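You operate a simulated robot arm through the tools that you are given. There is no shell and no other tool. Be economical: measure what you need, move in short steps, check, and stop when the job is done.

The job below is to be done with a simulated two-armed robot. You get a single attempt, and the scene is never put back.

JOB
Set the head height to 179 mm and clear the fault.
Fine: free the orange clamp lever first and clamp it again after; press Reset once; touch no other control.

Only the result counts: the job must be done as asked and must still hold three seconds after the hand-in. Knocking over, shifting, dropping, spilling or breaking anything else fails it.

ROBOT AND FRAMES
Two 7-joint arms with fingered hands on one trunk that stands fixed in place. Base frame: the origin is at the foot of the trunk, x ahead of it, y to its left, z up. Units: cm, rad, N and s.
The left shoulder is at [4, 14.6, 130.5], the right one opposite. With the tool pointing down near the work surface each hand reaches from about 10 to 46 cm from the base axis, measured 20 degrees to its own side. Payload 4 kg a hand.
Tool frame (each hand has its own): the origin (TCP) lies between the finger pads and is the grasp point; the fingertips stand 2.6 cm ahead of it; z points along the fingers, y is the line along which they close. Largest opening 14.8 cm; the body of the gripper starts 7.3 cm behind the TCP. The gripper is a hand of 3 fingers: y runs from the thumb to the fingers, the wrist lies at [0, 0, -22.4] in the tool frame.
Orientation is told as [roll, pitch, yaw] about the base's x, y, z axes, in that order, counted from this pose: with the fingers straight down and closing along the base's y, the tool's x points along the base's -x, its y along +y and its z along -z.

CONTROLS
- The arms move only by the tool servo_tool. It takes "left_deltas", "right_deltas" or both (then of equal length, played together; a hand with none holds still); each is a list of rows, each a list of 6 numbers: the shift along the tool's x, y, z in cm, then the turn, a rotation vector about the tool's x, y, z in rad. In form: [[x, y, z, ax, ay, az], ...]. A call has 1 to 20 rows; each row shifts and turns the commanded pose from where the row before left it, along the tool's axes as they then stand. Each row takes 0.2 s and may step no farther than 5 cm and 0.15 rad from the row before; otherwise, the whole call is refused. Where a pose cannot be reached the arm comes as near as it can. A force on the tool above 40 N (or 10 N above the force at the start of the call, whichever is more), or a blocked arm, ends the call early, and 0.2 s more pass. In this call time passes only in rows, and 0.2 s behind the last. It gives the time, the measured TCP pose, the force on the tool (base axes), the opening and the grip force at its end, in the units of the frame above (readings bear some noise), with the torque about the TCP (base axes, N m) and any sound that the robot's microphone picked up.
- Cameras (640 x 400 px; columns grow to the right, rows downward): "scene" is now at [10.87, -1.22, 154]; the picture's right is [-0.13, -0.99, -0.00], its down [-0.51, 0.07, -0.86] and it looks along [0.85, -0.11, -0.52] (base axes); focal length 214 px, centre (320, 200). "left" rides on the left gripper at [-6.7, -3.9, -9] in its tool frame; the picture's right is [0.50, -0.87, 0.00], its down [0.66, 0.38, -0.65] and it looks along [0.57, 0.33, 0.76] (tool axes); focal length 222 px, centre (320, 200). "right" rides on the right gripper at [6.7, -3.9, -9] in its tool frame; the picture's right is [0.50, 0.87, 0.00], its down [-0.66, 0.38, -0.65] and it looks along [-0.57, 0.33, 0.76] (tool axes); focal length 222 px, centre (320, 200). There is no depth. A picture from a camera that has moved, and an enlarged one, comes with that camera's place and axes in the base frame and with its lens.
- snapshot(camera): a new picture of that camera. The clock stands still meanwhile.
- raise_lower(by): slides the trunk up (or, below 0, down) by that many cm; the arms and the scene camera ride with it, the base frame stays. It gives what a move gives, with no picture.
- set_fingers(finger1, finger2, thumb_bend, hand): sets how far each is bent, from 0 (flat) to 1 (curled in); at 0.3 the hand is open as for a grip, at 0.7 the pads meet at the TCP. One left out holds its place. A second passes; each finger stops where it meets its share of the squeeze, and holds until it gets a number again. It is the only way to open and close the hand. It gives what a move gives, with no picture; readings hold the bend of each and the force on the fingers (four entries, about 0 where the hand has none), thumb and palm.
- aim_head(pan, tilt): turns the head with the scene camera to pan (to the left, within 1.501 rad either way) and tilt (down, from -0.506 to 1.204), counted from straight ahead of the robot. It gives what a move gives.
- inspect(camera, box): a new picture of the part [left, top, right, bottom] of that camera's present view, enlarged. The clock stands still meanwhile.
- job_done(): hands the job in; it is judged then, once.

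Work in short steps. Places have to be worked out from the pictures, the camera data and where the tool is seen: move nearer, look again, correct. Check each grasp and each placing, and mend what went wrong. You have 120 turns and 78 pictures in all, those below and enlarged ones among them. Open the grippers and draw the arms clear of the work before you hand the job in, unless the task says otherwise; then end with one line.

The tools are called after "Call:" as a command line: name --argument value ..., lists and objects as JSON in quotes. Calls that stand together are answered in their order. servo_tool: Moves the arms, as the interface text tells. Its arguments: {"type":"object","properties":{"left_deltas":{"type":"array","items":{"type":"array","items":{"type":"number"}}},"right_deltas":{"type":"array","items":{"type":"array","items":{"type":"number"}}}},"required":[]} The other tools are called the same way: raise_lower (by) slides the trunk up or down; set_fingers (finger1, finger2, thumb_bend, hand) moves the fingers one by one; aim_head (pan, tilt) turns the head that bears the scene camera; snapshot (camera) takes a picture; inspect (camera, box) takes an enlarged picture of a part of a camera's view; job_done () hands the job in.

At the start:

```text
time: 0.0
left_tcp_pos: [30.88, -5.28, 145.15]
left_orientation: [-0.002, 0.002, 0.002]
left_force: [-0.1, 0.2, 0.7]
left_ft_torque: [-0.01, -0.01, 0.01]
left_grip_width: 14.79
left_finger_force: 0.0
left_shape: jaw
left_bend: [0.3, 0.3, 0.3]
left_finger forces: [0.1, 0.0, 0.0, 0.0, 0.2, 0.0]
right_tcp_pos: [34.84, -38.7, 141.19]
right_orientation: [-0.002, 0.0, -0.001]
right_force: [-0.1, -0.1, -0.6]
right_ft_torque: [0.03, -0.01, 0.03]
right_grip_width: 14.79
right_finger_force: 0.0
right_shape: jaw
right_bend: [0.3, 0.3, 0.3]
right_finger forces: [0.0, 0.1, 0.1, 0.0, 0.0, 0.0]
trunk travel left (down, up): [-47.5, 3.1]
head pan, tilt: [-0.131, 0.541]
```

scene: 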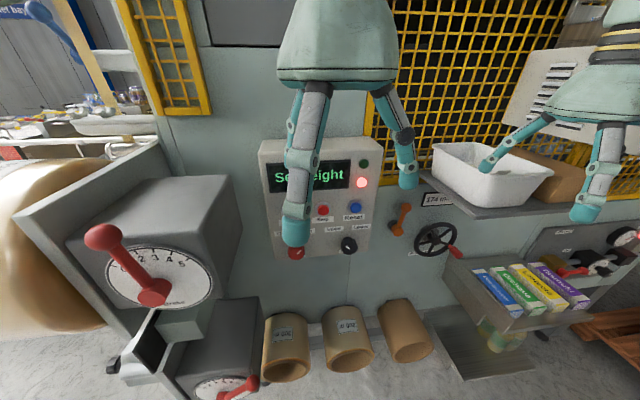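
right: 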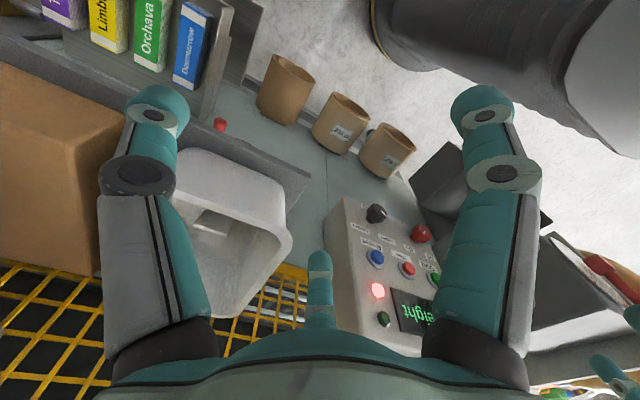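
left: 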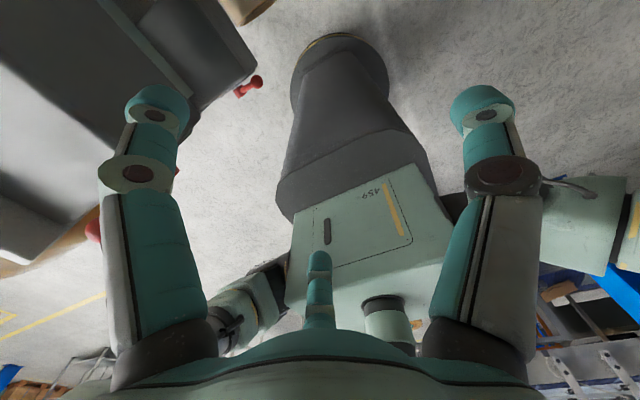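

The panel, with a display, buttons, an orange lever, a handwheel and a readout of about 174, is partly hidden by the left hand. I'll enlarge that area.

Call:
inspect --camera "scene" --box '[250, 120, 490, 270]'

Call:
inspect --camera "scene" --box '[380, 180, 480, 260]'

```text
2.67 times, centred on (370, 195) of scene
camera zoom: at [10.87, -1.22, 154.0], right [-0.13, -0.99, 0.0], down [-0.51, 0.07, -0.86], along [0.85, -0.11, -0.52], focal length 572 px, centre (187, 213)
```

zoom: 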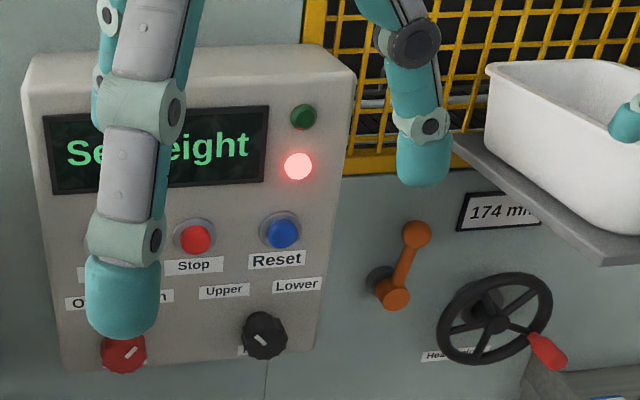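

```text
5.00 times, centred on (430, 220) of scene
camera zoom: at [10.87, -1.22, 154.0], right [-0.13, -0.99, 0.0], down [-0.51, 0.07, -0.86], along [0.85, -0.11, -0.52], focal length 1072 px, centre (-230, 100)
```

zoom: 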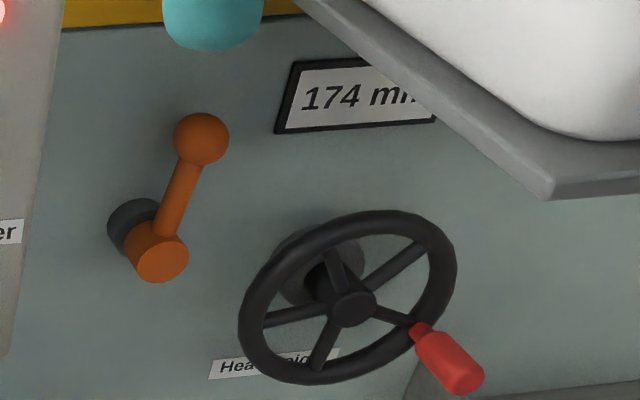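

By triangulation Reset is near (53.7, -15.7, 125). I'll move the left hand left and the right hand back toward me, so the view opens up.

Call:
servo_tool --left_deltas '[[0, 5, 0, 0, 0, 0], [0, 5, 0, 0, 0, 0], [0, 5, 0, 0, 0, 0], [0, 5, 0, 0, 0, 0]]' --right_deltas '[[3, 0, 0, 0, 0, 0], [3, 0, 0, 0, 0, 0], [3, 0, 0, 0, 0, 0], [3, 0, 0, 0, 0, 0]]'

```text
time: 1.0
left_tcp_pos: [30.52, 15.04, 145.13]
left_orientation: [-0.004, -0.001, 0.0]
left_force: [-0.5, -0.4, 0.6]
left_ft_torque: [-0.06, -0.02, 0.04]
left_grip_width: 14.8
left_finger_force: 0.1
left_shape: jaw
left_bend: [0.3, 0.3, 0.3]
left_finger forces: [0.0, 0.0, 0.0, 0.0, 0.0, 0.1]
right_tcp_pos: [22.33, -38.27, 141.12]
right_orientation: [-0.003, -0.001, -0.001]
right_force: [-0.1, 0.4, 0.7]
right_ft_torque: [-0.04, -0.02, -0.02]
right_grip_width: 14.79
right_finger_force: 0.0
right_shape: jaw
right_bend: [0.3, 0.3, 0.3]
right_finger forces: [0.0, 0.0, 0.0, 0.0, 0.0, 0.0]
trunk travel left (down, up): [-47.5, 3.1]
head pan, tilt: [-0.131, 0.541]
```

Now I'll pitch the right hand so its fingers point forward, and aim the head at the panel and wheel.

Call:
servo_tool --right_deltas '[[0, 0, 0, 0, -0.143, 0], [0, 0, 0, 0, -0.143, 0], [0, 0, 0, 0, -0.143, 0], [0, 0, 0, 0, -0.143, 0], [0, 0, 0, 0, -0.143, 0], [0, 0, 0, 0, -0.143, 0], [0, 0, 0, 0, -0.143, 0], [0, 0, 0, 0, -0.143, 0], [0, 0, 0, 0, -0.143, 0], [0, 0, 0, 0, -0.143, 0], [0, 0, 0, 0, -0.141, 0]]'

Call:
aim_head --pan -0.5 --tilt 0.6

Call:
snapshot --camera "scene"

Call:
snapshot --camera "right"

```text
time: 3.4
left_tcp_pos: [30.75, 14.74, 145.17]
left_orientation: [-0.003, 0.0, 0.001]
left_force: [-0.3, 0.1, -0.1]
left_ft_torque: [0.0, 0.04, -0.04]
left_grip_width: 14.78
left_finger_force: 0.1
left_shape: jaw
left_bend: [0.3, 0.3, 0.3]
left_finger forces: [0.1, 0.0, 0.0, 0.0, 0.0, 0.0]
right_tcp_pos: [21.78, -43.8, 145.37]
right_orientation: [1.343, -1.569, -1.341]
right_force: [0.0, 0.5, 0.3]
right_ft_torque: [0.03, 0.02, 0.0]
right_grip_width: 14.79
right_finger_force: 0.1
right_shape: jaw
right_bend: [0.3, 0.3, 0.3]
right_finger forces: [0.1, 0.0, 0.0, 0.0, 0.0, 0.0]
right hand out of reach, approached as far as the arm can: row 8, 9, 10, 11
trunk travel left (down, up): [-47.5, 3.1]
head pan, tilt: [-0.131, 0.541]
```

```text
time: 4.2
left_tcp_pos: [30.86, 14.78, 144.97]
left_orientation: [-0.003, 0.0, 0.001]
left_force: [0.0, -0.3, 0.2]
left_ft_torque: [0.0, -0.01, 0.03]
left_grip_width: 14.79
left_finger_force: 0.1
left_shape: jaw
left_bend: [0.3, 0.3, 0.3]
left_finger forces: [0.0, 0.1, 0.0, 0.0, 0.1, 0.0]
right_tcp_pos: [21.78, -43.61, 145.5]
right_orientation: [0.005, -1.567, -0.002]
right_force: [-1.3, 0.1, 0.1]
right_ft_torque: [0.02, 0.01, -0.02]
right_grip_width: 14.77
right_finger_force: 0.0
right_shape: jaw
right_bend: [0.3, 0.3, 0.3]
right_finger forces: [0.1, 0.0, 0.1, 0.0, 0.0, 0.1]
trunk travel left (down, up): [-47.5, 3.1]
head pan, tilt: [-0.499, 0.6]
```

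```text
72 pictures are left
camera scene: at [9.69, -4.25, 153.47], right [-0.48, -0.88, 0.0], down [-0.5, 0.27, -0.83], along [0.72, -0.39, -0.56], focal length 214 px, centre (320, 200)
```

scene: 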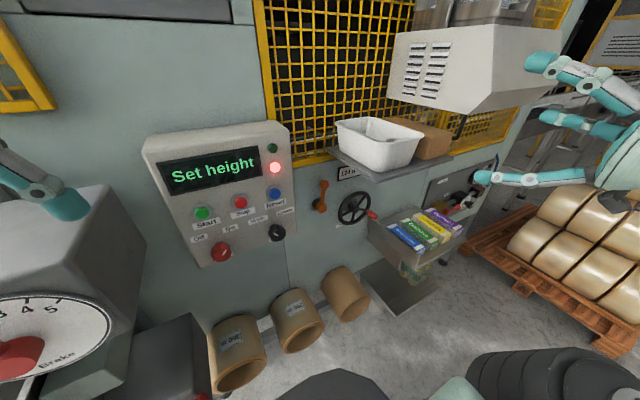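

```text
71 pictures are left
camera right: at [12.85, -47.53, 138.74], right [0.0, 0.87, -0.5], down [-0.65, 0.38, 0.66], along [0.76, 0.33, 0.56], focal length 222 px, centre (320, 200)
```

right: 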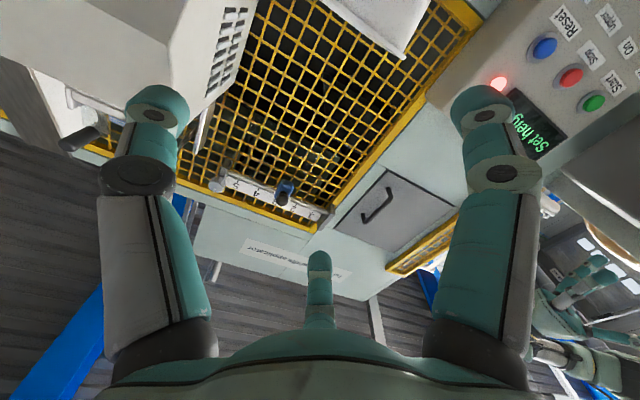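

The view is open. Before lowering the trunk I'll pull the left hand back toward the body, clear of the brake box.

Call:
servo_tool --left_deltas '[[4, 0, 0, 0, 0, 0], [4, 0, 0, 0, 0, 0], [4, 0, 0, 0, 0, 0]]'

Call:
raise_lower --by -14

Call:
aim_head --pan -0.6 --tilt 0.5

Call:
snapshot --camera "scene"

Call:
inspect --camera "scene" --box '[240, 120, 400, 220]'

```text
time: 5.0
left_tcp_pos: [18.72, 14.74, 145.13]
left_orientation: [-0.002, 0.001, 0.001]
left_force: [-0.3, 0.0, -0.6]
left_ft_torque: [0.02, 0.03, 0.03]
left_grip_width: 14.78
left_finger_force: 0.1
left_shape: jaw
left_bend: [0.3, 0.3, 0.3]
left_finger forces: [0.1, 0.1, 0.1, 0.0, 0.0, 0.0]
right_tcp_pos: [21.73, -43.73, 145.43]
right_orientation: [0.132, -1.568, -0.131]
right_force: [-0.3, 0.6, 0.6]
right_ft_torque: [0.02, 0.0, 0.0]
right_grip_width: 14.81
right_finger_force: 0.1
right_shape: jaw
right_bend: [0.3, 0.3, 0.3]
right_finger forces: [0.1, 0.0, 0.0, 0.0, 0.1, 0.0]
trunk travel left (down, up): [-47.5, 3.1]
head pan, tilt: [-0.499, 0.6]
```

```text
time: 6.7
left_tcp_pos: [18.84, 14.67, 131.07]
left_orientation: [-0.002, 0.0, 0.001]
left_force: [1.1, 0.1, 0.0]
left_ft_torque: [0.04, -0.01, 0.0]
left_grip_width: 14.78
left_finger_force: 0.1
left_shape: jaw
left_bend: [0.3, 0.3, 0.3]
left_finger forces: [0.0, 0.0, 0.1, 0.1, 0.0, 0.0]
right_tcp_pos: [21.8, -43.61, 131.31]
right_orientation: [0.034, -1.568, -0.032]
right_force: [-0.3, 0.2, 0.3]
right_ft_torque: [0.0, 0.05, 0.0]
right_grip_width: 14.76
right_finger_force: 0.2
right_shape: jaw
right_bend: [0.3, 0.3, 0.3]
right_finger forces: [0.1, 0.0, 0.0, 0.1, 0.1, 0.0]
trunk travel left (down, up): [-33.5, 17.1]
head pan, tilt: [-0.499, 0.6]
```

```text
time: 7.4
left_tcp_pos: [18.74, 14.84, 131.2]
left_orientation: [-0.001, -0.001, 0.002]
left_force: [0.3, -0.2, 0.1]
left_ft_torque: [0.01, 0.0, 0.0]
left_grip_width: 14.79
left_finger_force: 0.0
left_shape: jaw
left_bend: [0.3, 0.3, 0.3]
left_finger forces: [0.1, 0.0, 0.0, 0.1, 0.0, 0.0]
right_tcp_pos: [21.66, -43.71, 131.24]
right_orientation: [0.046, -1.569, -0.043]
right_force: [-0.5, 0.0, -0.6]
right_ft_torque: [-0.02, 0.04, 0.02]
right_grip_width: 14.77
right_finger_force: 0.1
right_shape: jaw
right_bend: [0.3, 0.3, 0.3]
right_finger forces: [0.0, 0.0, 0.1, 0.0, 0.1, 0.1]
trunk travel left (down, up): [-33.5, 17.1]
head pan, tilt: [-0.6, 0.499]
```

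```text
70 pictures are left
camera scene: at [9.42, -5.18, 140.26], right [-0.56, -0.83, 0.0], down [-0.4, 0.27, -0.88], along [0.72, -0.5, -0.48], focal length 214 px, centre (320, 200)
```

scene: 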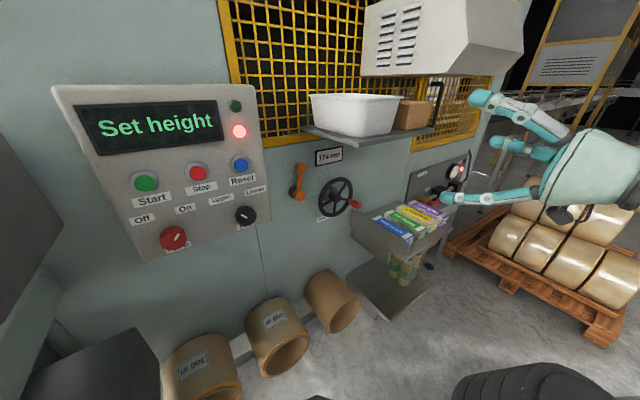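

```text
4.00 times, centred on (320, 170) of scene
camera zoom: at [9.42, -5.18, 140.26], right [-0.56, -0.83, 0.0], down [-0.4, 0.27, -0.88], along [0.72, -0.5, -0.48], focal length 858 px, centre (320, 320)
```

zoom: 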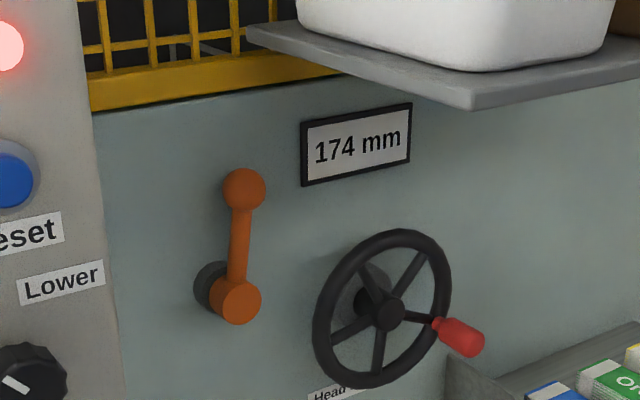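

Estimates: lever ball (60, -33.5, 119), lever hub (60, -32.5, 110.5), wheel centre (57.6, -44.7, 107), handle tip (53.3, -51, 104). The shelf's near-left corner is at (40.6, -36, 128.5). I'll bring the right hand in front of the lever ball.

Call:
servo_tool --right_deltas '[[4, 3.4, 0, 0, 0, 0], [4, 3.4, 0, 0, 0, 0], [3.7, 3.4, 0, 0, 0, 0], [0, 0, 4, 0, 0, 0], [0, 0, 4, 0, 0, 0], [0, 0, 4, 0, 0, 0], [0, 0, 4, 0, 0, 0], [0, 0, 4, 0, 0, 0]]'

Call:
snapshot --camera "right"

Call:
snapshot --camera "scene"

```text
refused: row 1 steps farther than a row can; nothing moved
```

```text
68 pictures are left
camera right: at [12.85, -47.56, 124.62], right [0.0, 0.87, -0.5], down [-0.65, 0.38, 0.66], along [0.76, 0.33, 0.56], focal length 222 px, centre (320, 200)
```

right: 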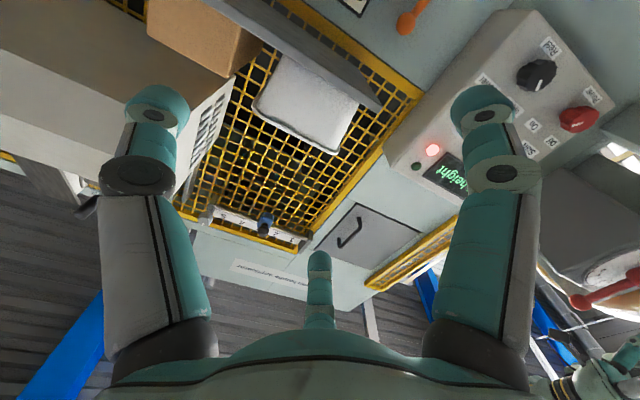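

```text
67 pictures are left
camera scene: at [9.42, -5.18, 140.26], right [-0.56, -0.83, 0.0], down [-0.4, 0.27, -0.88], along [0.72, -0.5, -0.48], focal length 214 px, centre (320, 200)
```

scene: 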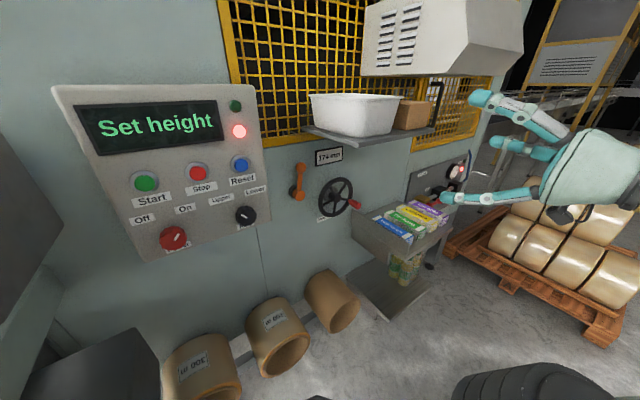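

The step was over 5 cm in total. The right camera agrees with the ball position (60, -33.9, 118.5), so I'll send the same path in smaller rows.

Call:
servo_tool --right_deltas '[[3, 2.5, 0, 0, 0, 0], [3, 2.5, 0, 0, 0, 0], [3, 2.5, 0, 0, 0, 0], [3, 2.5, 0, 0, 0, 0], [0, 0, 4, 0, 0, 0], [0, 0, 4, 0, 0, 0], [0, 0, 4, 0, 0, 0], [0, 0, 4, 0, 0, 0], [0, 0, 4, 0, 0, 0]]'

Call:
snapshot --camera "right"

Call:
snapshot --camera "scene"

```text
time: 9.4
left_tcp_pos: [18.95, 14.79, 131.0]
left_orientation: [-0.003, 0.002, 0.002]
left_force: [0.2, -0.5, 0.0]
left_ft_torque: [-0.04, 0.01, 0.0]
left_grip_width: 14.79
left_finger_force: 0.0
left_shape: jaw
left_bend: [0.3, 0.3, 0.3]
left_finger forces: [0.0, 0.0, 0.0, 0.0, 0.0, 0.1]
right_tcp_pos: [39.32, -45.81, 126.95]
right_orientation: [0.159, -1.567, -0.158]
right_force: [0.4, -0.1, -0.3]
right_ft_torque: [0.01, -0.01, 0.01]
right_grip_width: 14.78
right_finger_force: 0.0
right_shape: jaw
right_bend: [0.3, 0.3, 0.3]
right_finger forces: [0.0, 0.1, 0.0, 0.0, 0.1, 0.0]
right hand out of reach, approached as far as the arm can: row 1, 2, 3, 4, 5
trunk travel left (down, up): [-33.5, 17.1]
head pan, tilt: [-0.6, 0.499]
```

```text
66 pictures are left
camera right: at [30.42, -49.8, 120.31], right [0.0, 0.87, -0.5], down [-0.65, 0.38, 0.66], along [0.76, 0.33, 0.56], focal length 222 px, centre (320, 200)
```

right: 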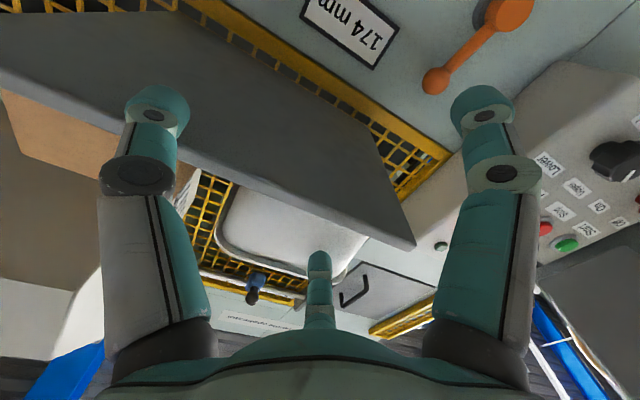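

```text
65 pictures are left
camera scene: at [9.6, -5.17, 140.25], right [-0.57, -0.82, 0.0], down [-0.4, 0.27, -0.88], along [0.72, -0.5, -0.48], focal length 214 px, centre (320, 200)
```

scene: 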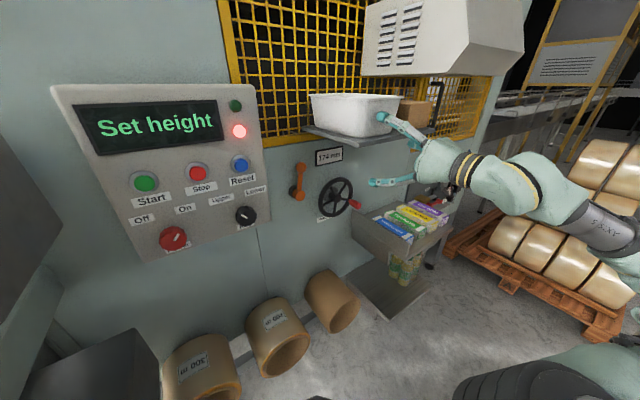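

The early rows were out of reach because x was too short, so the hand is higher than intended and close to the shelf. I'll back off 6 cm, then go down and left.

Call:
servo_tool --right_deltas '[[0, 0, -3, 0, 0, 0], [0, 0, -3, 0, 0, 0], [3, 0, 0, 0, 0, 0], [3, 0, 0, 0, 0, 0], [1, 3, 0, 0, 0, 0], [1, 3, 0, 0, 0, 0], [0, 3, 0, 0, 0, 0], [0, 3, 0, 0, 0, 0]]'

```text
time: 11.2
left_tcp_pos: [18.9, 14.71, 130.96]
left_orientation: [-0.003, 0.002, 0.001]
left_force: [0.0, -0.5, 0.2]
left_ft_torque: [-0.02, 0.01, -0.01]
left_grip_width: 14.77
left_finger_force: 0.1
left_shape: jaw
left_bend: [0.3, 0.3, 0.3]
left_finger forces: [0.0, 0.0, 0.1, 0.0, 0.0, 0.0]
right_tcp_pos: [36.86, -45.94, 121.69]
right_orientation: [0.24, -1.567, -0.234]
right_force: [-0.5, -0.3, 0.6]
right_ft_torque: [-0.01, -0.01, -0.01]
right_grip_width: 14.78
right_finger_force: 0.0
right_shape: jaw
right_bend: [0.3, 0.3, 0.3]
right_finger forces: [0.1, 0.0, 0.0, 0.1, 0.1, 0.0]
right hand out of reach, approached as far as the arm can: row 3, 4, 5, 6, 7, 8
trunk travel left (down, up): [-33.5, 17.1]
head pan, tilt: [-0.6, 0.499]
```

At z ≈ 121.7 the hand fits under the shelf. I'll go forward a little, since reach is poor close in, then left and down.

Call:
servo_tool --right_deltas '[[1, 0, 3, 0, 0, 0], [1, 0, 3, 0, 0, 0], [0, 2, 2, 0, 0, 0], [0, 3, 0, 0, 0, 0], [0, 3, 0, 0, 0, 0]]'

Call:
snapshot --camera "right"

```text
time: 11.7
left_tcp_pos: [18.25, 14.57, 131.05]
left_orientation: [0.0, -0.003, 0.003]
left_force: [0.5, 0.5, 0.3]
left_ft_torque: [0.0, 0.03, -0.01]
left_grip_width: 14.8
left_finger_force: 0.0
left_shape: jaw
left_bend: [0.3, 0.3, 0.3]
left_finger forces: [0.1, 0.0, 0.0, 0.0, 0.1, 0.1]
right_tcp_pos: [39.17, -46.26, 120.68]
right_orientation: [2.241, -1.565, -2.241]
right_force: [-28.3, -5.0, -8.2]
right_ft_torque: [-0.03, -2.25, 1.31]
right_grip_width: 14.76
right_finger_force: 0.0
right_shape: jaw
right_bend: [0.3, 0.2, 0.3]
right_finger forces: [0.0, 28.7, 0.0, 0.0, 0.1, 0.1]
trunk travel left (down, up): [-33.5, 17.1]
head pan, tilt: [-0.6, 0.499]
stopped in row 2 (right hand): the force on the tool passed its limit at 48 N (the readings are from after the stop); the commanded pose is now the measured one
```

```text
64 pictures are left
camera right: at [30.38, -50.08, 113.97], right [0.0, 0.87, -0.5], down [-0.66, 0.38, 0.65], along [0.76, 0.32, 0.57], focal length 222 px, centre (320, 200)
```

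right: 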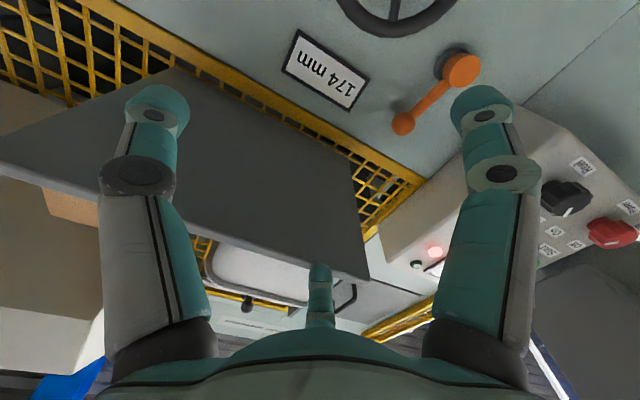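

Finger 2 sits above the tool axis and touched the shelf's front edge. I'll back off, curl the fingers and look.

Call:
servo_tool --right_deltas '[[0, 0, -2, 0, 0, 0], [0, 0, -2, 0, 0, 0]]'

Call:
set_fingers --hand "right" --finger1 0.55 --finger2 0.55 --thumb_bend 0.55

Call:
snapshot --camera "right"

Call:
snapshot --camera "scene"

```text
time: 12.3
left_tcp_pos: [18.6, 14.8, 131.06]
left_orientation: [-0.002, 0.0, 0.002]
left_force: [0.5, 0.2, 0.1]
left_ft_torque: [0.04, -0.03, -0.05]
left_grip_width: 14.8
left_finger_force: 0.0
left_shape: jaw
left_bend: [0.3, 0.3, 0.3]
left_finger forces: [0.1, 0.0, 0.0, 0.0, 0.1, 0.0]
right_tcp_pos: [35.99, -46.46, 120.66]
right_orientation: [1.211, -1.567, -1.209]
right_force: [-1.2, -0.6, 1.0]
right_ft_torque: [0.0, -0.01, -0.04]
right_grip_width: 14.8
right_finger_force: 0.0
right_shape: jaw
right_bend: [0.3, 0.3, 0.3]
right_finger forces: [0.0, 0.0, 0.0, 0.1, 0.0, 0.1]
right hand out of reach, approached as far as the arm can: row 2
trunk travel left (down, up): [-33.5, 17.1]
head pan, tilt: [-0.6, 0.499]
```

```text
time: 13.3
left_tcp_pos: [18.77, 14.69, 130.92]
left_orientation: [0.0, 0.002, 0.002]
left_force: [-0.4, -0.4, -0.3]
left_ft_torque: [0.01, 0.0, -0.01]
left_grip_width: 14.8
left_finger_force: 0.0
left_shape: jaw
left_bend: [0.3, 0.3, 0.3]
left_finger forces: [0.0, 0.0, 0.0, 0.0, 0.0, 0.1]
right_tcp_pos: [35.97, -46.53, 120.62]
right_orientation: [0.749, -1.566, -0.747]
right_force: [0.3, -0.1, 0.4]
right_ft_torque: [-0.01, -0.02, -0.01]
right_grip_width: 4.61
right_finger_force: 0.0
right_shape: fingers
right_bend: [0.55, 0.55, 0.55]
right_finger forces: [0.0, 0.0, 0.1, 0.0, 0.0, 0.0]
trunk travel left (down, up): [-33.5, 17.1]
head pan, tilt: [-0.6, 0.499]
```

```text
63 pictures are left
camera right: at [27.15, -50.34, 113.99], right [0.0, 0.87, -0.5], down [-0.65, 0.38, 0.66], along [0.76, 0.33, 0.57], focal length 222 px, centre (320, 200)
```

right: 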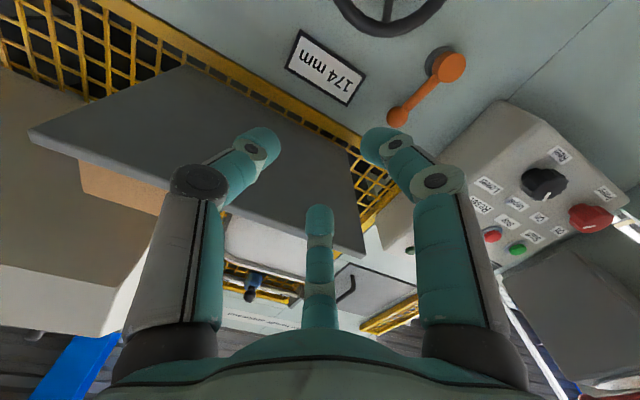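

```text
62 pictures are left
camera scene: at [9.42, -5.19, 140.26], right [-0.57, -0.82, 0.0], down [-0.39, 0.27, -0.88], along [0.72, -0.5, -0.48], focal length 214 px, centre (320, 200)
```

scene: 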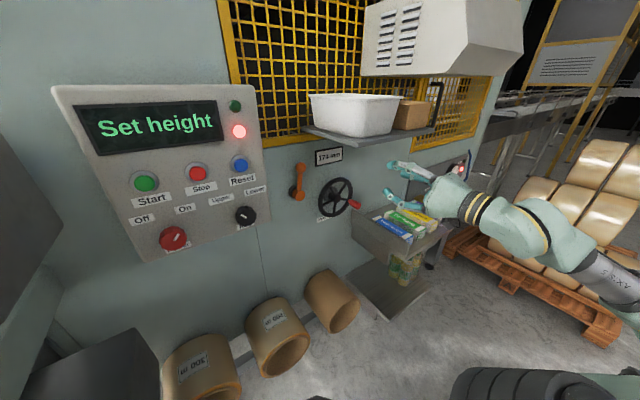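

With the fingers curled and the shelf and bin apparently unmoved, I'll drop about 5 cm, then go forward and left.

Call:
servo_tool --right_deltas '[[2.5, 0, 0, 0, 0, 0], [2.5, 0, 0, 0, 0, 0], [0, 0, 3, 0, 0, 0], [0, 1, 3, 0, 0, 0], [0, 3, 2, 0, 0, 0], [0, 3, 0, 0, 0, 0], [0, 3, 0, 0, 0, 0]]'

Call:
snapshot --camera "scene"

```text
time: 14.9
left_tcp_pos: [18.78, 14.76, 130.99]
left_orientation: [0.0, 0.0, 0.002]
left_force: [0.4, 0.4, -0.7]
left_ft_torque: [-0.02, 0.0, -0.02]
left_grip_width: 14.77
left_finger_force: 0.1
left_shape: jaw
left_bend: [0.3, 0.3, 0.3]
left_finger forces: [0.0, 0.1, 0.0, 0.0, 0.0, 0.0]
right_tcp_pos: [44.45, -41.42, 115.5]
right_orientation: [0.553, -1.566, -0.551]
right_force: [-0.2, 0.1, -0.2]
right_ft_torque: [0.03, -0.02, 0.02]
right_grip_width: 4.6
right_finger_force: 0.1
right_shape: fingers
right_bend: [0.55, 0.55, 0.55]
right_finger forces: [0.0, 0.0, 0.1, 0.0, 0.0, 0.0]
right hand out of reach, approached as far as the arm can: row 6, 7
trunk travel left (down, up): [-33.5, 17.1]
head pan, tilt: [-0.6, 0.499]
```

```text
61 pictures are left
camera scene: at [9.42, -5.19, 140.27], right [-0.57, -0.82, 0.0], down [-0.39, 0.27, -0.88], along [0.72, -0.5, -0.48], focal length 214 px, centre (320, 200)
```

scene: 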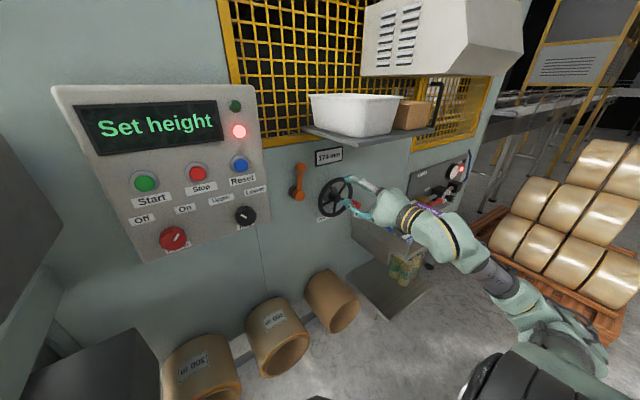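

Reach is limited close to the shoulder, so I'll advance diagonally forward and left to a point in front of the ball.

Call:
servo_tool --right_deltas '[[0, 1.5, 3, 0, 0, 0], [0, 2, 2, 0, 0, 0], [-1, 2, 2, 0, 0, 0], [-1, 2, 1, 0, 0, 0]]'

Call:
snapshot --camera "right"

Call:
inspect --camera "scene" --box '[240, 120, 400, 220]'

```text
time: 15.9
left_tcp_pos: [18.81, 14.79, 130.91]
left_orientation: [-0.001, 0.003, 0.003]
left_force: [0.4, -0.4, -0.8]
left_ft_torque: [-0.01, -0.01, -0.02]
left_grip_width: 14.81
left_finger_force: 0.0
left_shape: jaw
left_bend: [0.3, 0.3, 0.3]
left_finger forces: [0.0, 0.1, 0.0, 0.0, 0.0, 0.1]
right_tcp_pos: [46.47, -41.91, 118.77]
right_orientation: [0.375, -1.563, -0.362]
right_force: [-0.4, 0.4, -0.2]
right_ft_torque: [-0.01, 0.01, 0.0]
right_grip_width: 4.61
right_finger_force: 0.0
right_shape: fingers
right_bend: [0.55, 0.55, 0.55]
right_finger forces: [0.0, 0.0, 0.0, 0.0, 0.1, 0.0]
right hand out of reach, approached as far as the arm can: row 1, 2, 3, 4
trunk travel left (down, up): [-33.5, 17.1]
head pan, tilt: [-0.6, 0.499]
```

```text
60 pictures are left
camera right: at [37.53, -45.77, 112.14], right [-0.01, 0.87, -0.5], down [-0.65, 0.37, 0.66], along [0.76, 0.33, 0.56], focal length 222 px, centre (320, 200)
```

right: 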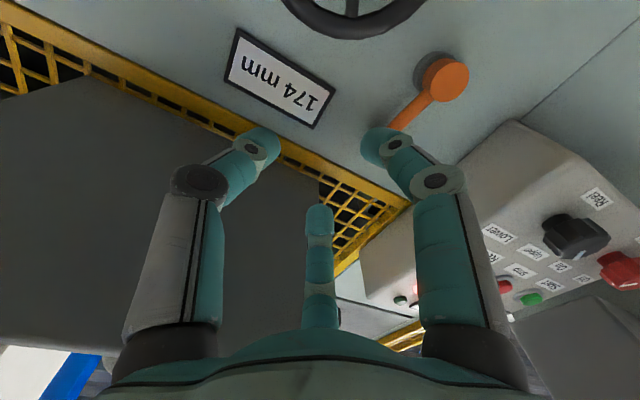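

```text
4.00 times, centred on (320, 170) of scene
camera zoom: at [9.44, -5.16, 140.27], right [-0.57, -0.82, 0.0], down [-0.4, 0.27, -0.88], along [0.72, -0.5, -0.48], focal length 858 px, centre (320, 320)
```

zoom: 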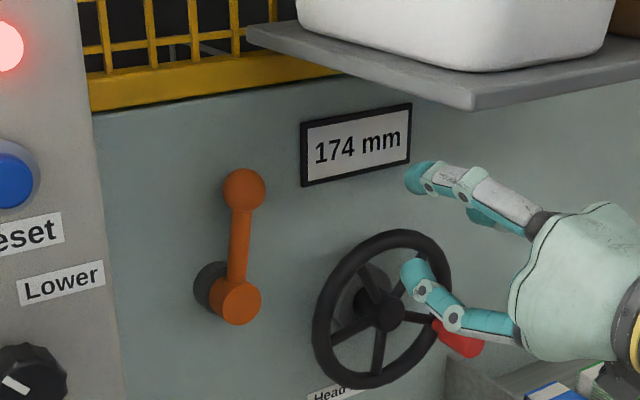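

Straight-ahead is cramped for this arm. I'll yaw the hand 0.5 rad left so the wrist stays farther out.

Call:
servo_tool --right_deltas '[[0, 0, 0, -0.125, 0, 0], [0, 0, 0, -0.125, 0, 0], [0, 0, 0, -0.125, 0, 0], [0, 0, 0, -0.125, 0, 0]]'

```text
time: 16.9
left_tcp_pos: [18.96, 14.78, 131.06]
left_orientation: [-0.001, 0.001, 0.001]
left_force: [-0.7, -0.7, 0.1]
left_ft_torque: [0.01, 0.01, -0.01]
left_grip_width: 14.81
left_finger_force: 0.0
left_shape: jaw
left_bend: [0.3, 0.3, 0.3]
left_finger forces: [0.1, 0.0, 0.0, 0.1, 0.1, 0.0]
right_tcp_pos: [46.73, -41.88, 118.72]
right_orientation: [-1.134, -1.57, 1.629]
right_force: [0.3, -0.1, 0.3]
right_ft_torque: [0.02, 0.06, 0.01]
right_grip_width: 4.58
right_finger_force: 0.0
right_shape: fingers
right_bend: [0.55, 0.55, 0.55]
right_finger forces: [0.1, 0.1, 0.1, 0.0, 0.1, 0.0]
trunk travel left (down, up): [-33.5, 17.1]
head pan, tilt: [-0.6, 0.499]
```

Call:
servo_tool --right_deltas '[[0, 0.7, 2, 0, 0, 0], [0, 0, 2, 0, 0, 0], [0, 0, 2, 0, 0, 0], [0, 0, 1.5, 0, 0, 0]]'

Call:
snapshot --camera "right"

Call:
inspect --camera "scene" --box '[240, 120, 400, 220]'

```text
time: 17.9
left_tcp_pos: [18.84, 14.7, 131.06]
left_orientation: [-0.002, 0.001, 0.004]
left_force: [0.1, 0.2, 0.4]
left_ft_torque: [-0.04, -0.01, 0.0]
left_grip_width: 14.79
left_finger_force: 0.1
left_shape: jaw
left_bend: [0.3, 0.3, 0.3]
left_finger forces: [0.0, 0.0, 0.1, 0.1, 0.0, 0.0]
right_tcp_pos: [53.0, -37.61, 118.7]
right_orientation: [1.434, -1.566, -0.935]
right_force: [0.4, 0.8, -0.8]
right_ft_torque: [0.0, 0.0, 0.0]
right_grip_width: 4.62
right_finger_force: 0.1
right_shape: fingers
right_bend: [0.55, 0.55, 0.55]
right_finger forces: [0.1, 0.0, 0.0, 0.1, 0.0, 0.0]
trunk travel left (down, up): [-33.5, 17.1]
head pan, tilt: [-0.6, 0.499]
```

```text
58 pictures are left
camera right: at [47.01, -45.39, 111.98], right [-0.42, 0.76, -0.5], down [-0.75, 0.02, 0.66], along [0.51, 0.65, 0.57], focal length 222 px, centre (320, 200)
```

right: 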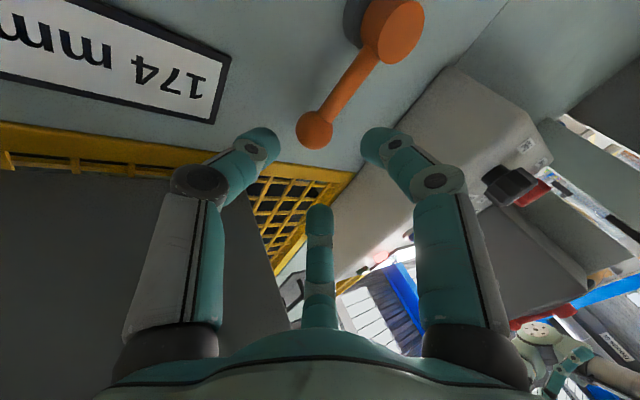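

```text
4.00 times, centred on (320, 170) of scene
camera zoom: at [9.5, -5.16, 140.26], right [-0.57, -0.82, 0.0], down [-0.4, 0.27, -0.88], along [0.72, -0.5, -0.48], focal length 858 px, centre (320, 320)
```

zoom: 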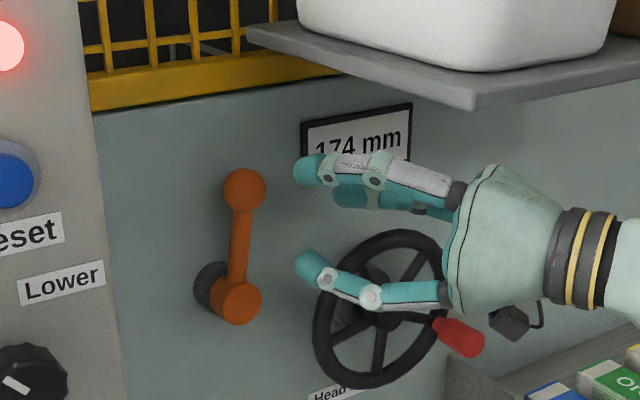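

Refined: ball (60.9, -34.1, 118.9), hub (60.8, -32.6, 110.5), wall at x ≈ 63. That leaves no room to wrap the ball, so I'll push it with closed fingertips. I'll reduce the yaw and close the fingers.

Call:
servo_tool --right_deltas '[[0, -0.4, 0, 0.1, 0, 0], [0, -0.3, 0, 0.1, 0, 0], [0, 0, 0, 0.1, 0, 0]]'

Call:
set_fingers --hand "right" --finger1 0.7 --finger2 0.7 --thumb_bend 0.7

Call:
snapshot --camera "right"

Call:
inspect --camera "scene" --box '[240, 120, 400, 220]'

```text
time: 18.7
left_tcp_pos: [18.91, 14.71, 130.96]
left_orientation: [-0.001, 0.0, 0.002]
left_force: [-0.9, 0.7, -0.9]
left_ft_torque: [-0.02, -0.02, 0.0]
left_grip_width: 14.75
left_finger_force: 0.0
left_shape: jaw
left_bend: [0.3, 0.3, 0.3]
left_finger forces: [0.1, 0.1, 0.0, 0.1, 0.1, 0.0]
right_tcp_pos: [52.92, -36.67, 117.38]
right_orientation: [-0.33, -1.465, 0.728]
right_force: [0.9, 1.5, 0.1]
right_ft_torque: [0.01, 0.0, -0.01]
right_grip_width: 4.61
right_finger_force: 0.0
right_shape: fingers
right_bend: [0.55, 0.55, 0.55]
right_finger forces: [0.1, 0.1, 0.1, 0.0, 0.0, 0.0]
right hand out of reach, approached as far as the arm can: row 1, 2, 3
trunk travel left (down, up): [-33.5, 17.1]
head pan, tilt: [-0.6, 0.499]
```

```text
time: 19.7
left_tcp_pos: [18.92, 14.78, 130.99]
left_orientation: [-0.002, 0.002, 0.002]
left_force: [0.2, -0.9, 0.2]
left_ft_torque: [0.01, 0.02, -0.02]
left_grip_width: 14.79
left_finger_force: 0.0
left_shape: jaw
left_bend: [0.3, 0.3, 0.3]
left_finger forces: [0.0, 0.0, 0.0, 0.0, 0.0, 0.0]
right_tcp_pos: [52.8, -36.71, 117.33]
right_orientation: [-0.347, -1.465, 0.744]
right_force: [0.3, 0.5, -0.4]
right_ft_torque: [0.03, -0.01, 0.0]
right_grip_width: 0.01
right_finger_force: 0.1
right_shape: fingers
right_bend: [0.69, 0.69, 0.7]
right_finger forces: [0.0, 0.0, 0.0, 0.0, 0.0, 0.1]
trunk travel left (down, up): [-33.5, 17.1]
head pan, tilt: [-0.6, 0.499]
```

```text
56 pictures are left
camera right: at [45.76, -44.18, 111.78], right [-0.37, 0.76, -0.53], down [-0.7, 0.14, 0.7], along [0.61, 0.63, 0.48], focal length 222 px, centre (320, 200)
```

right: 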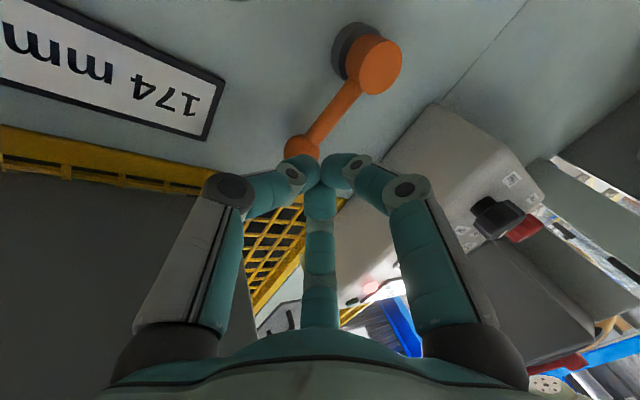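

```text
4.00 times, centred on (320, 170) of scene
camera zoom: at [9.45, -5.18, 140.26], right [-0.57, -0.82, 0.0], down [-0.4, 0.27, -0.88], along [0.72, -0.5, -0.48], focal length 858 px, centre (320, 320)
```

zoom: 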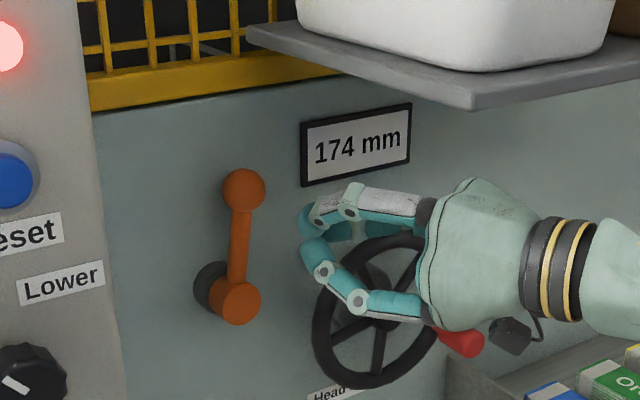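

The hand is now yawed about 0.4. The tips are at (55.2, -35.7, 117.1), so I'll shift right of the ball and then forward to x ≈ 61.

Call:
servo_tool --right_deltas '[[-0.6, -2.1, 0, 0, 0, 0], [-0.6, -2.1, 0, 0, 0, 0], [0, 0, 1.5, 0, 0, 0], [0, 0, 1.5, 0, 0, 0], [0, 0, 1.2, 0, 0, 0]]'

Call:
snapshot --camera "right"

Call:
inspect --camera "scene" --box '[240, 120, 400, 220]'

```text
time: 20.9
left_tcp_pos: [18.85, 14.73, 130.98]
left_orientation: [-0.004, 0.002, 0.002]
left_force: [-0.6, -0.2, -0.2]
left_ft_torque: [-0.01, 0.0, 0.04]
left_grip_width: 14.78
left_finger_force: 0.1
left_shape: jaw
left_bend: [0.3, 0.3, 0.3]
left_finger forces: [0.1, 0.1, 0.1, 0.0, 0.1, 0.0]
right_tcp_pos: [58.48, -38.8, 118.25]
right_orientation: [-0.344, -1.465, 0.74]
right_force: [0.0, -0.4, 0.2]
right_ft_torque: [0.01, 0.01, -0.02]
right_grip_width: 0.01
right_finger_force: 0.1
right_shape: fingers
right_bend: [0.69, 0.69, 0.7]
right_finger forces: [0.0, 0.0, 0.0, 0.1, 0.1, 0.0]
trunk travel left (down, up): [-33.5, 17.1]
head pan, tilt: [-0.6, 0.499]
```

```text
54 pictures are left
camera right: at [51.26, -46.35, 112.64], right [-0.37, 0.76, -0.53], down [-0.7, 0.14, 0.7], along [0.61, 0.63, 0.48], focal length 222 px, centre (320, 200)
```

right: 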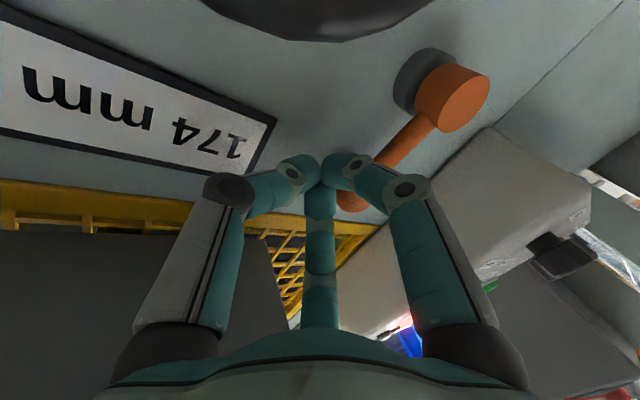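

```text
4.00 times, centred on (320, 170) of scene
camera zoom: at [9.48, -5.19, 140.26], right [-0.57, -0.82, 0.0], down [-0.4, 0.27, -0.88], along [0.72, -0.5, -0.48], focal length 858 px, centre (320, 320)
```

zoom: 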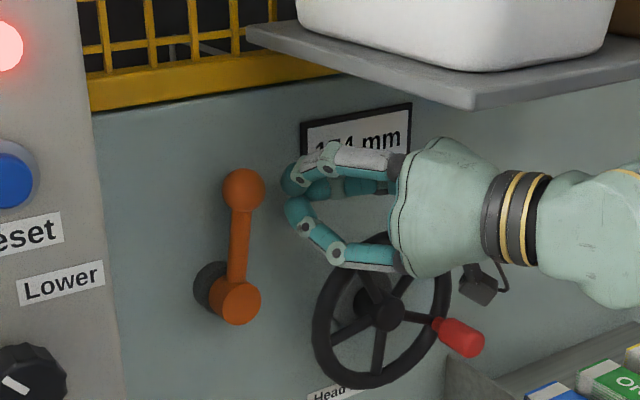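

I'm just right of the ball. I'll push left in small steps and watch the force.

Call:
servo_tool --right_deltas '[[-0.07, 0.9, 0.36, 0, 0, 0], [-0.07, 0.9, 0.36, 0, 0, 0], [-0.07, 0.9, 0.36, 0, 0, 0]]'

Call:
inspect --camera "scene" --box '[240, 120, 400, 220]'

```text
time: 21.7
left_tcp_pos: [18.92, 14.76, 131.03]
left_orientation: [-0.002, 0.002, 0.001]
left_force: [-0.3, -0.7, 0.0]
left_ft_torque: [-0.02, 0.02, -0.01]
left_grip_width: 14.79
left_finger_force: 0.1
left_shape: jaw
left_bend: [0.3, 0.3, 0.3]
left_finger forces: [0.0, 0.0, 0.0, 0.1, 0.0, 0.0]
right_tcp_pos: [58.37, -35.96, 118.23]
right_orientation: [-0.339, -1.465, 0.736]
right_force: [-1.2, -2.9, 0.5]
right_ft_torque: [0.02, 0.01, -0.02]
right_grip_width: 0.03
right_finger_force: 1.8
right_shape: fingers
right_bend: [0.69, 0.7, 0.7]
right_finger forces: [0.0, 4.0, 0.0, 0.1, 0.0, 0.0]
trunk travel left (down, up): [-33.5, 17.1]
head pan, tilt: [-0.6, 0.499]
```

```text
4.00 times, centred on (320, 170) of scene
camera zoom: at [9.41, -5.24, 140.26], right [-0.57, -0.82, 0.0], down [-0.39, 0.27, -0.88], along [0.72, -0.5, -0.48], focal length 858 px, centre (320, 320)
```

zoom: 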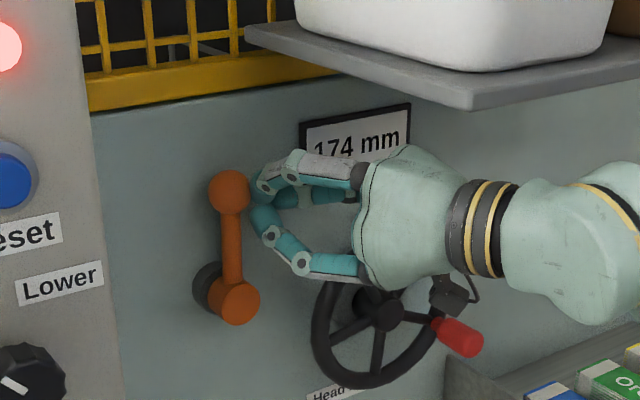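

The lever moves easily (about 3 N). I'll go on along the arc to about 30° left.

Call:
servo_tool --right_deltas '[[-0.2, 1.0, 0.42, 0, 0, 0], [-0.2, 1.0, 0.42, 0, 0, 0], [-0.2, 1.0, 0.42, 0, 0, 0], [-0.2, 1.0, 0.42, 0, 0, 0]]'

Call:
inspect --camera "scene" --box '[240, 120, 400, 220]'

```text
time: 22.7
left_tcp_pos: [18.95, 14.84, 130.95]
left_orientation: [0.0, 0.002, 0.002]
left_force: [-0.6, -0.7, -0.8]
left_ft_torque: [0.0, 0.01, 0.02]
left_grip_width: 14.8
left_finger_force: 0.0
left_shape: jaw
left_bend: [0.3, 0.3, 0.3]
left_finger forces: [0.1, 0.0, 0.1, 0.0, 0.0, 0.1]
right_tcp_pos: [58.48, -31.31, 118.83]
right_orientation: [-0.348, -1.467, 0.744]
right_force: [0.3, 0.0, 0.4]
right_ft_torque: [0.03, -0.03, -0.03]
right_grip_width: 0.0
right_finger_force: 0.0
right_shape: fingers
right_bend: [0.7, 0.7, 0.7]
right_finger forces: [0.1, 0.0, 0.0, 0.0, 0.0, 0.0]
trunk travel left (down, up): [-33.5, 17.1]
head pan, tilt: [-0.6, 0.499]
```

```text
4.00 times, centred on (320, 170) of scene
camera zoom: at [9.48, -5.15, 140.26], right [-0.57, -0.82, 0.0], down [-0.4, 0.27, -0.88], along [0.72, -0.5, -0.48], focal length 858 px, centre (320, 320)
```

zoom: 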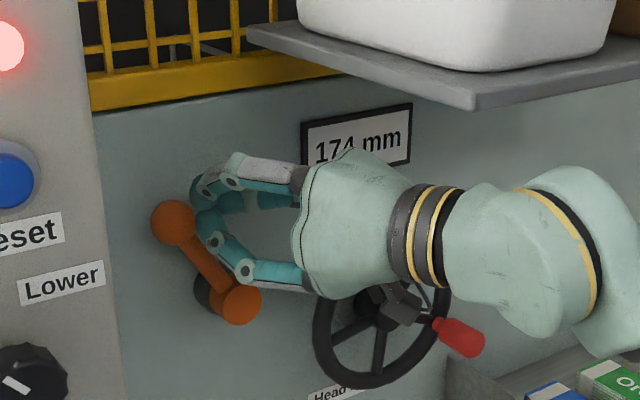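

It's at about 40° left. Continuing left and downward.

Call:
servo_tool --right_deltas '[[0.43, 0.94, 0.42, 0, 0, 0], [0.43, 0.94, 0.42, 0, 0, 0], [0.6, 0.9, 0.42, 0, 0, 0]]'

Call:
inspect --camera "scene" --box '[240, 120, 400, 220]'

```text
time: 23.5
left_tcp_pos: [18.84, 14.56, 131.0]
left_orientation: [-0.002, 0.0, 0.001]
left_force: [0.6, 0.0, -0.2]
left_ft_torque: [0.0, -0.01, 0.0]
left_grip_width: 14.79
left_finger_force: 0.1
left_shape: jaw
left_bend: [0.3, 0.3, 0.3]
left_finger forces: [0.0, 0.0, 0.0, 0.1, 0.0, 0.0]
right_tcp_pos: [58.2, -28.71, 117.16]
right_orientation: [-0.354, -1.468, 0.749]
right_force: [-2.4, -3.2, 1.4]
right_ft_torque: [0.0, -0.05, 0.01]
right_grip_width: 0.01
right_finger_force: 3.3
right_shape: fingers
right_bend: [0.71, 0.69, 0.69]
right_finger forces: [6.9, 0.0, 0.0, 0.0, 0.1, 0.0]
trunk travel left (down, up): [-33.5, 17.1]
head pan, tilt: [-0.6, 0.499]
```

```text
4.00 times, centred on (320, 170) of scene
camera zoom: at [9.33, -5.33, 140.27], right [-0.57, -0.82, 0.0], down [-0.39, 0.27, -0.88], along [0.72, -0.5, -0.48], focal length 858 px, centre (320, 320)
```

zoom: 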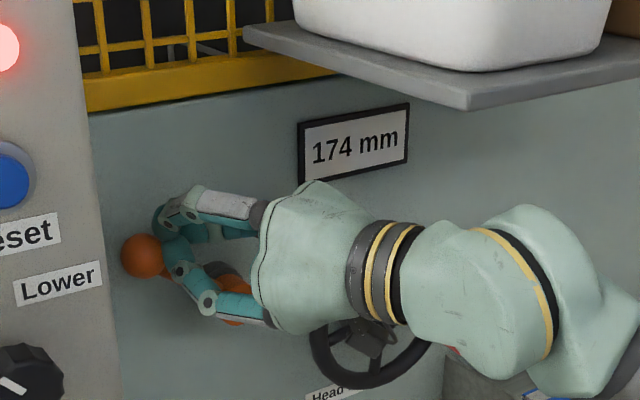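

It's at about 65–70°. A few more steps down and left to find the stop.

Call:
servo_tool --right_deltas '[[0.95, 0.69, 0.32, 0, 0, 0], [0.95, 0.69, 0.32, 0, 0, 0], [1.0, 0.4, 0.25, 0, 0, 0]]'

Call:
inspect --camera "scene" --box '[240, 120, 400, 220]'

```text
time: 24.3
left_tcp_pos: [18.42, 14.55, 131.06]
left_orientation: [0.0, 0.0, 0.005]
left_force: [0.5, -0.9, -0.2]
left_ft_torque: [-0.06, -0.01, 0.03]
left_grip_width: 14.82
left_finger_force: 0.0
left_shape: jaw
left_bend: [0.3, 0.3, 0.3]
left_finger forces: [0.0, 0.0, 0.0, 0.0, 0.0, 0.0]
right_tcp_pos: [58.01, -27.53, 115.91]
right_orientation: [-0.703, -1.49, 1.087]
right_force: [-19.4, -20.0, 9.5]
right_ft_torque: [0.2, -0.36, -0.3]
right_grip_width: 0.02
right_finger_force: 17.1
right_shape: fingers
right_bend: [0.74, 0.67, 0.68]
right_finger forces: [15.4, 11.4, 0.0, 0.1, 7.6, 0.0]
trunk travel left (down, up): [-33.5, 17.1]
head pan, tilt: [-0.6, 0.499]
stopped in row 3 (right hand): the force on the tool passed its limit at 43 N (the readings are from after the stop); the commanded pose is now the measured one
```

```text
4.00 times, centred on (320, 170) of scene
camera zoom: at [8.91, -5.5, 140.28], right [-0.57, -0.82, 0.0], down [-0.39, 0.27, -0.88], along [0.73, -0.5, -0.48], focal length 858 px, centre (320, 320)
```

zoom: 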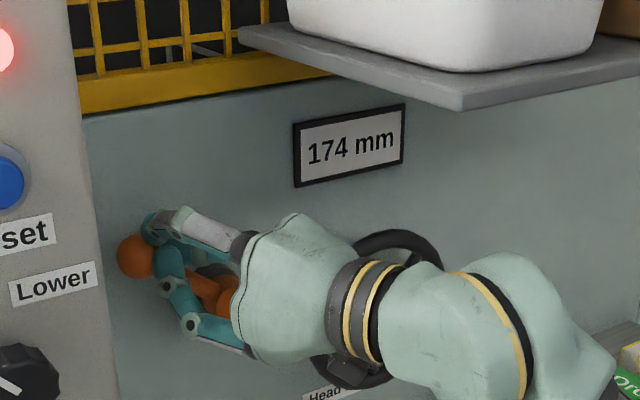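

The lever has hit its stop at about 75–80°. I'll release the pressure, retreat backward and view the lever.

Call:
servo_tool --right_deltas '[[-0.8, -0.5, -0.5, 0, 0, 0], [-0.5, -0.5, -1.5, 0, 0, 0], [0, -0.5, -2, 0, 0, 0], [0, -1.5, -2, 0, 0, 0], [0, -3, -1, 0, 0, 0], [0, -4, 0, 0, 0, 0]]'

Call:
inspect --camera "scene" --box '[240, 120, 400, 220]'

```text
time: 25.7
left_tcp_pos: [18.75, 14.64, 131.06]
left_orientation: [-0.001, 0.002, 0.003]
left_force: [-0.6, 0.1, -0.9]
left_ft_torque: [0.02, 0.06, 0.0]
left_grip_width: 14.79
left_finger_force: 0.0
left_shape: jaw
left_bend: [0.3, 0.3, 0.3]
left_finger forces: [0.0, 0.0, 0.0, 0.1, 0.0, 0.0]
right_tcp_pos: [55.93, -38.96, 117.51]
right_orientation: [-0.555, -1.482, 0.948]
right_force: [0.2, 0.4, -0.3]
right_ft_torque: [-0.02, -0.04, 0.0]
right_grip_width: 0.0
right_finger_force: 0.0
right_shape: fingers
right_bend: [0.7, 0.69, 0.7]
right_finger forces: [0.1, 0.1, 0.1, 0.1, 0.0, 0.0]
trunk travel left (down, up): [-33.5, 17.1]
head pan, tilt: [-0.6, 0.499]
```

```text
4.00 times, centred on (320, 170) of scene
camera zoom: at [9.47, -5.28, 140.26], right [-0.57, -0.82, 0.0], down [-0.4, 0.27, -0.88], along [0.72, -0.5, -0.48], focal length 858 px, centre (320, 320)
```

zoom: 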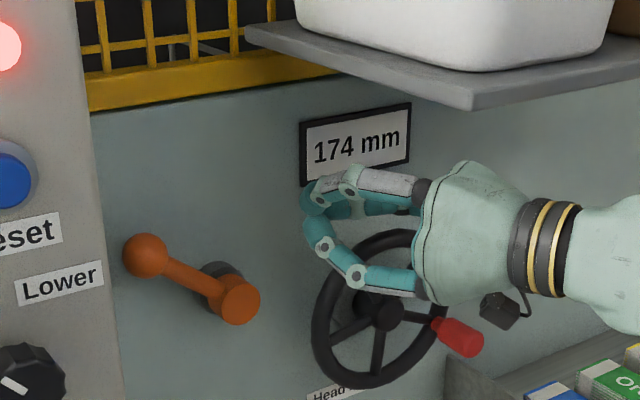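

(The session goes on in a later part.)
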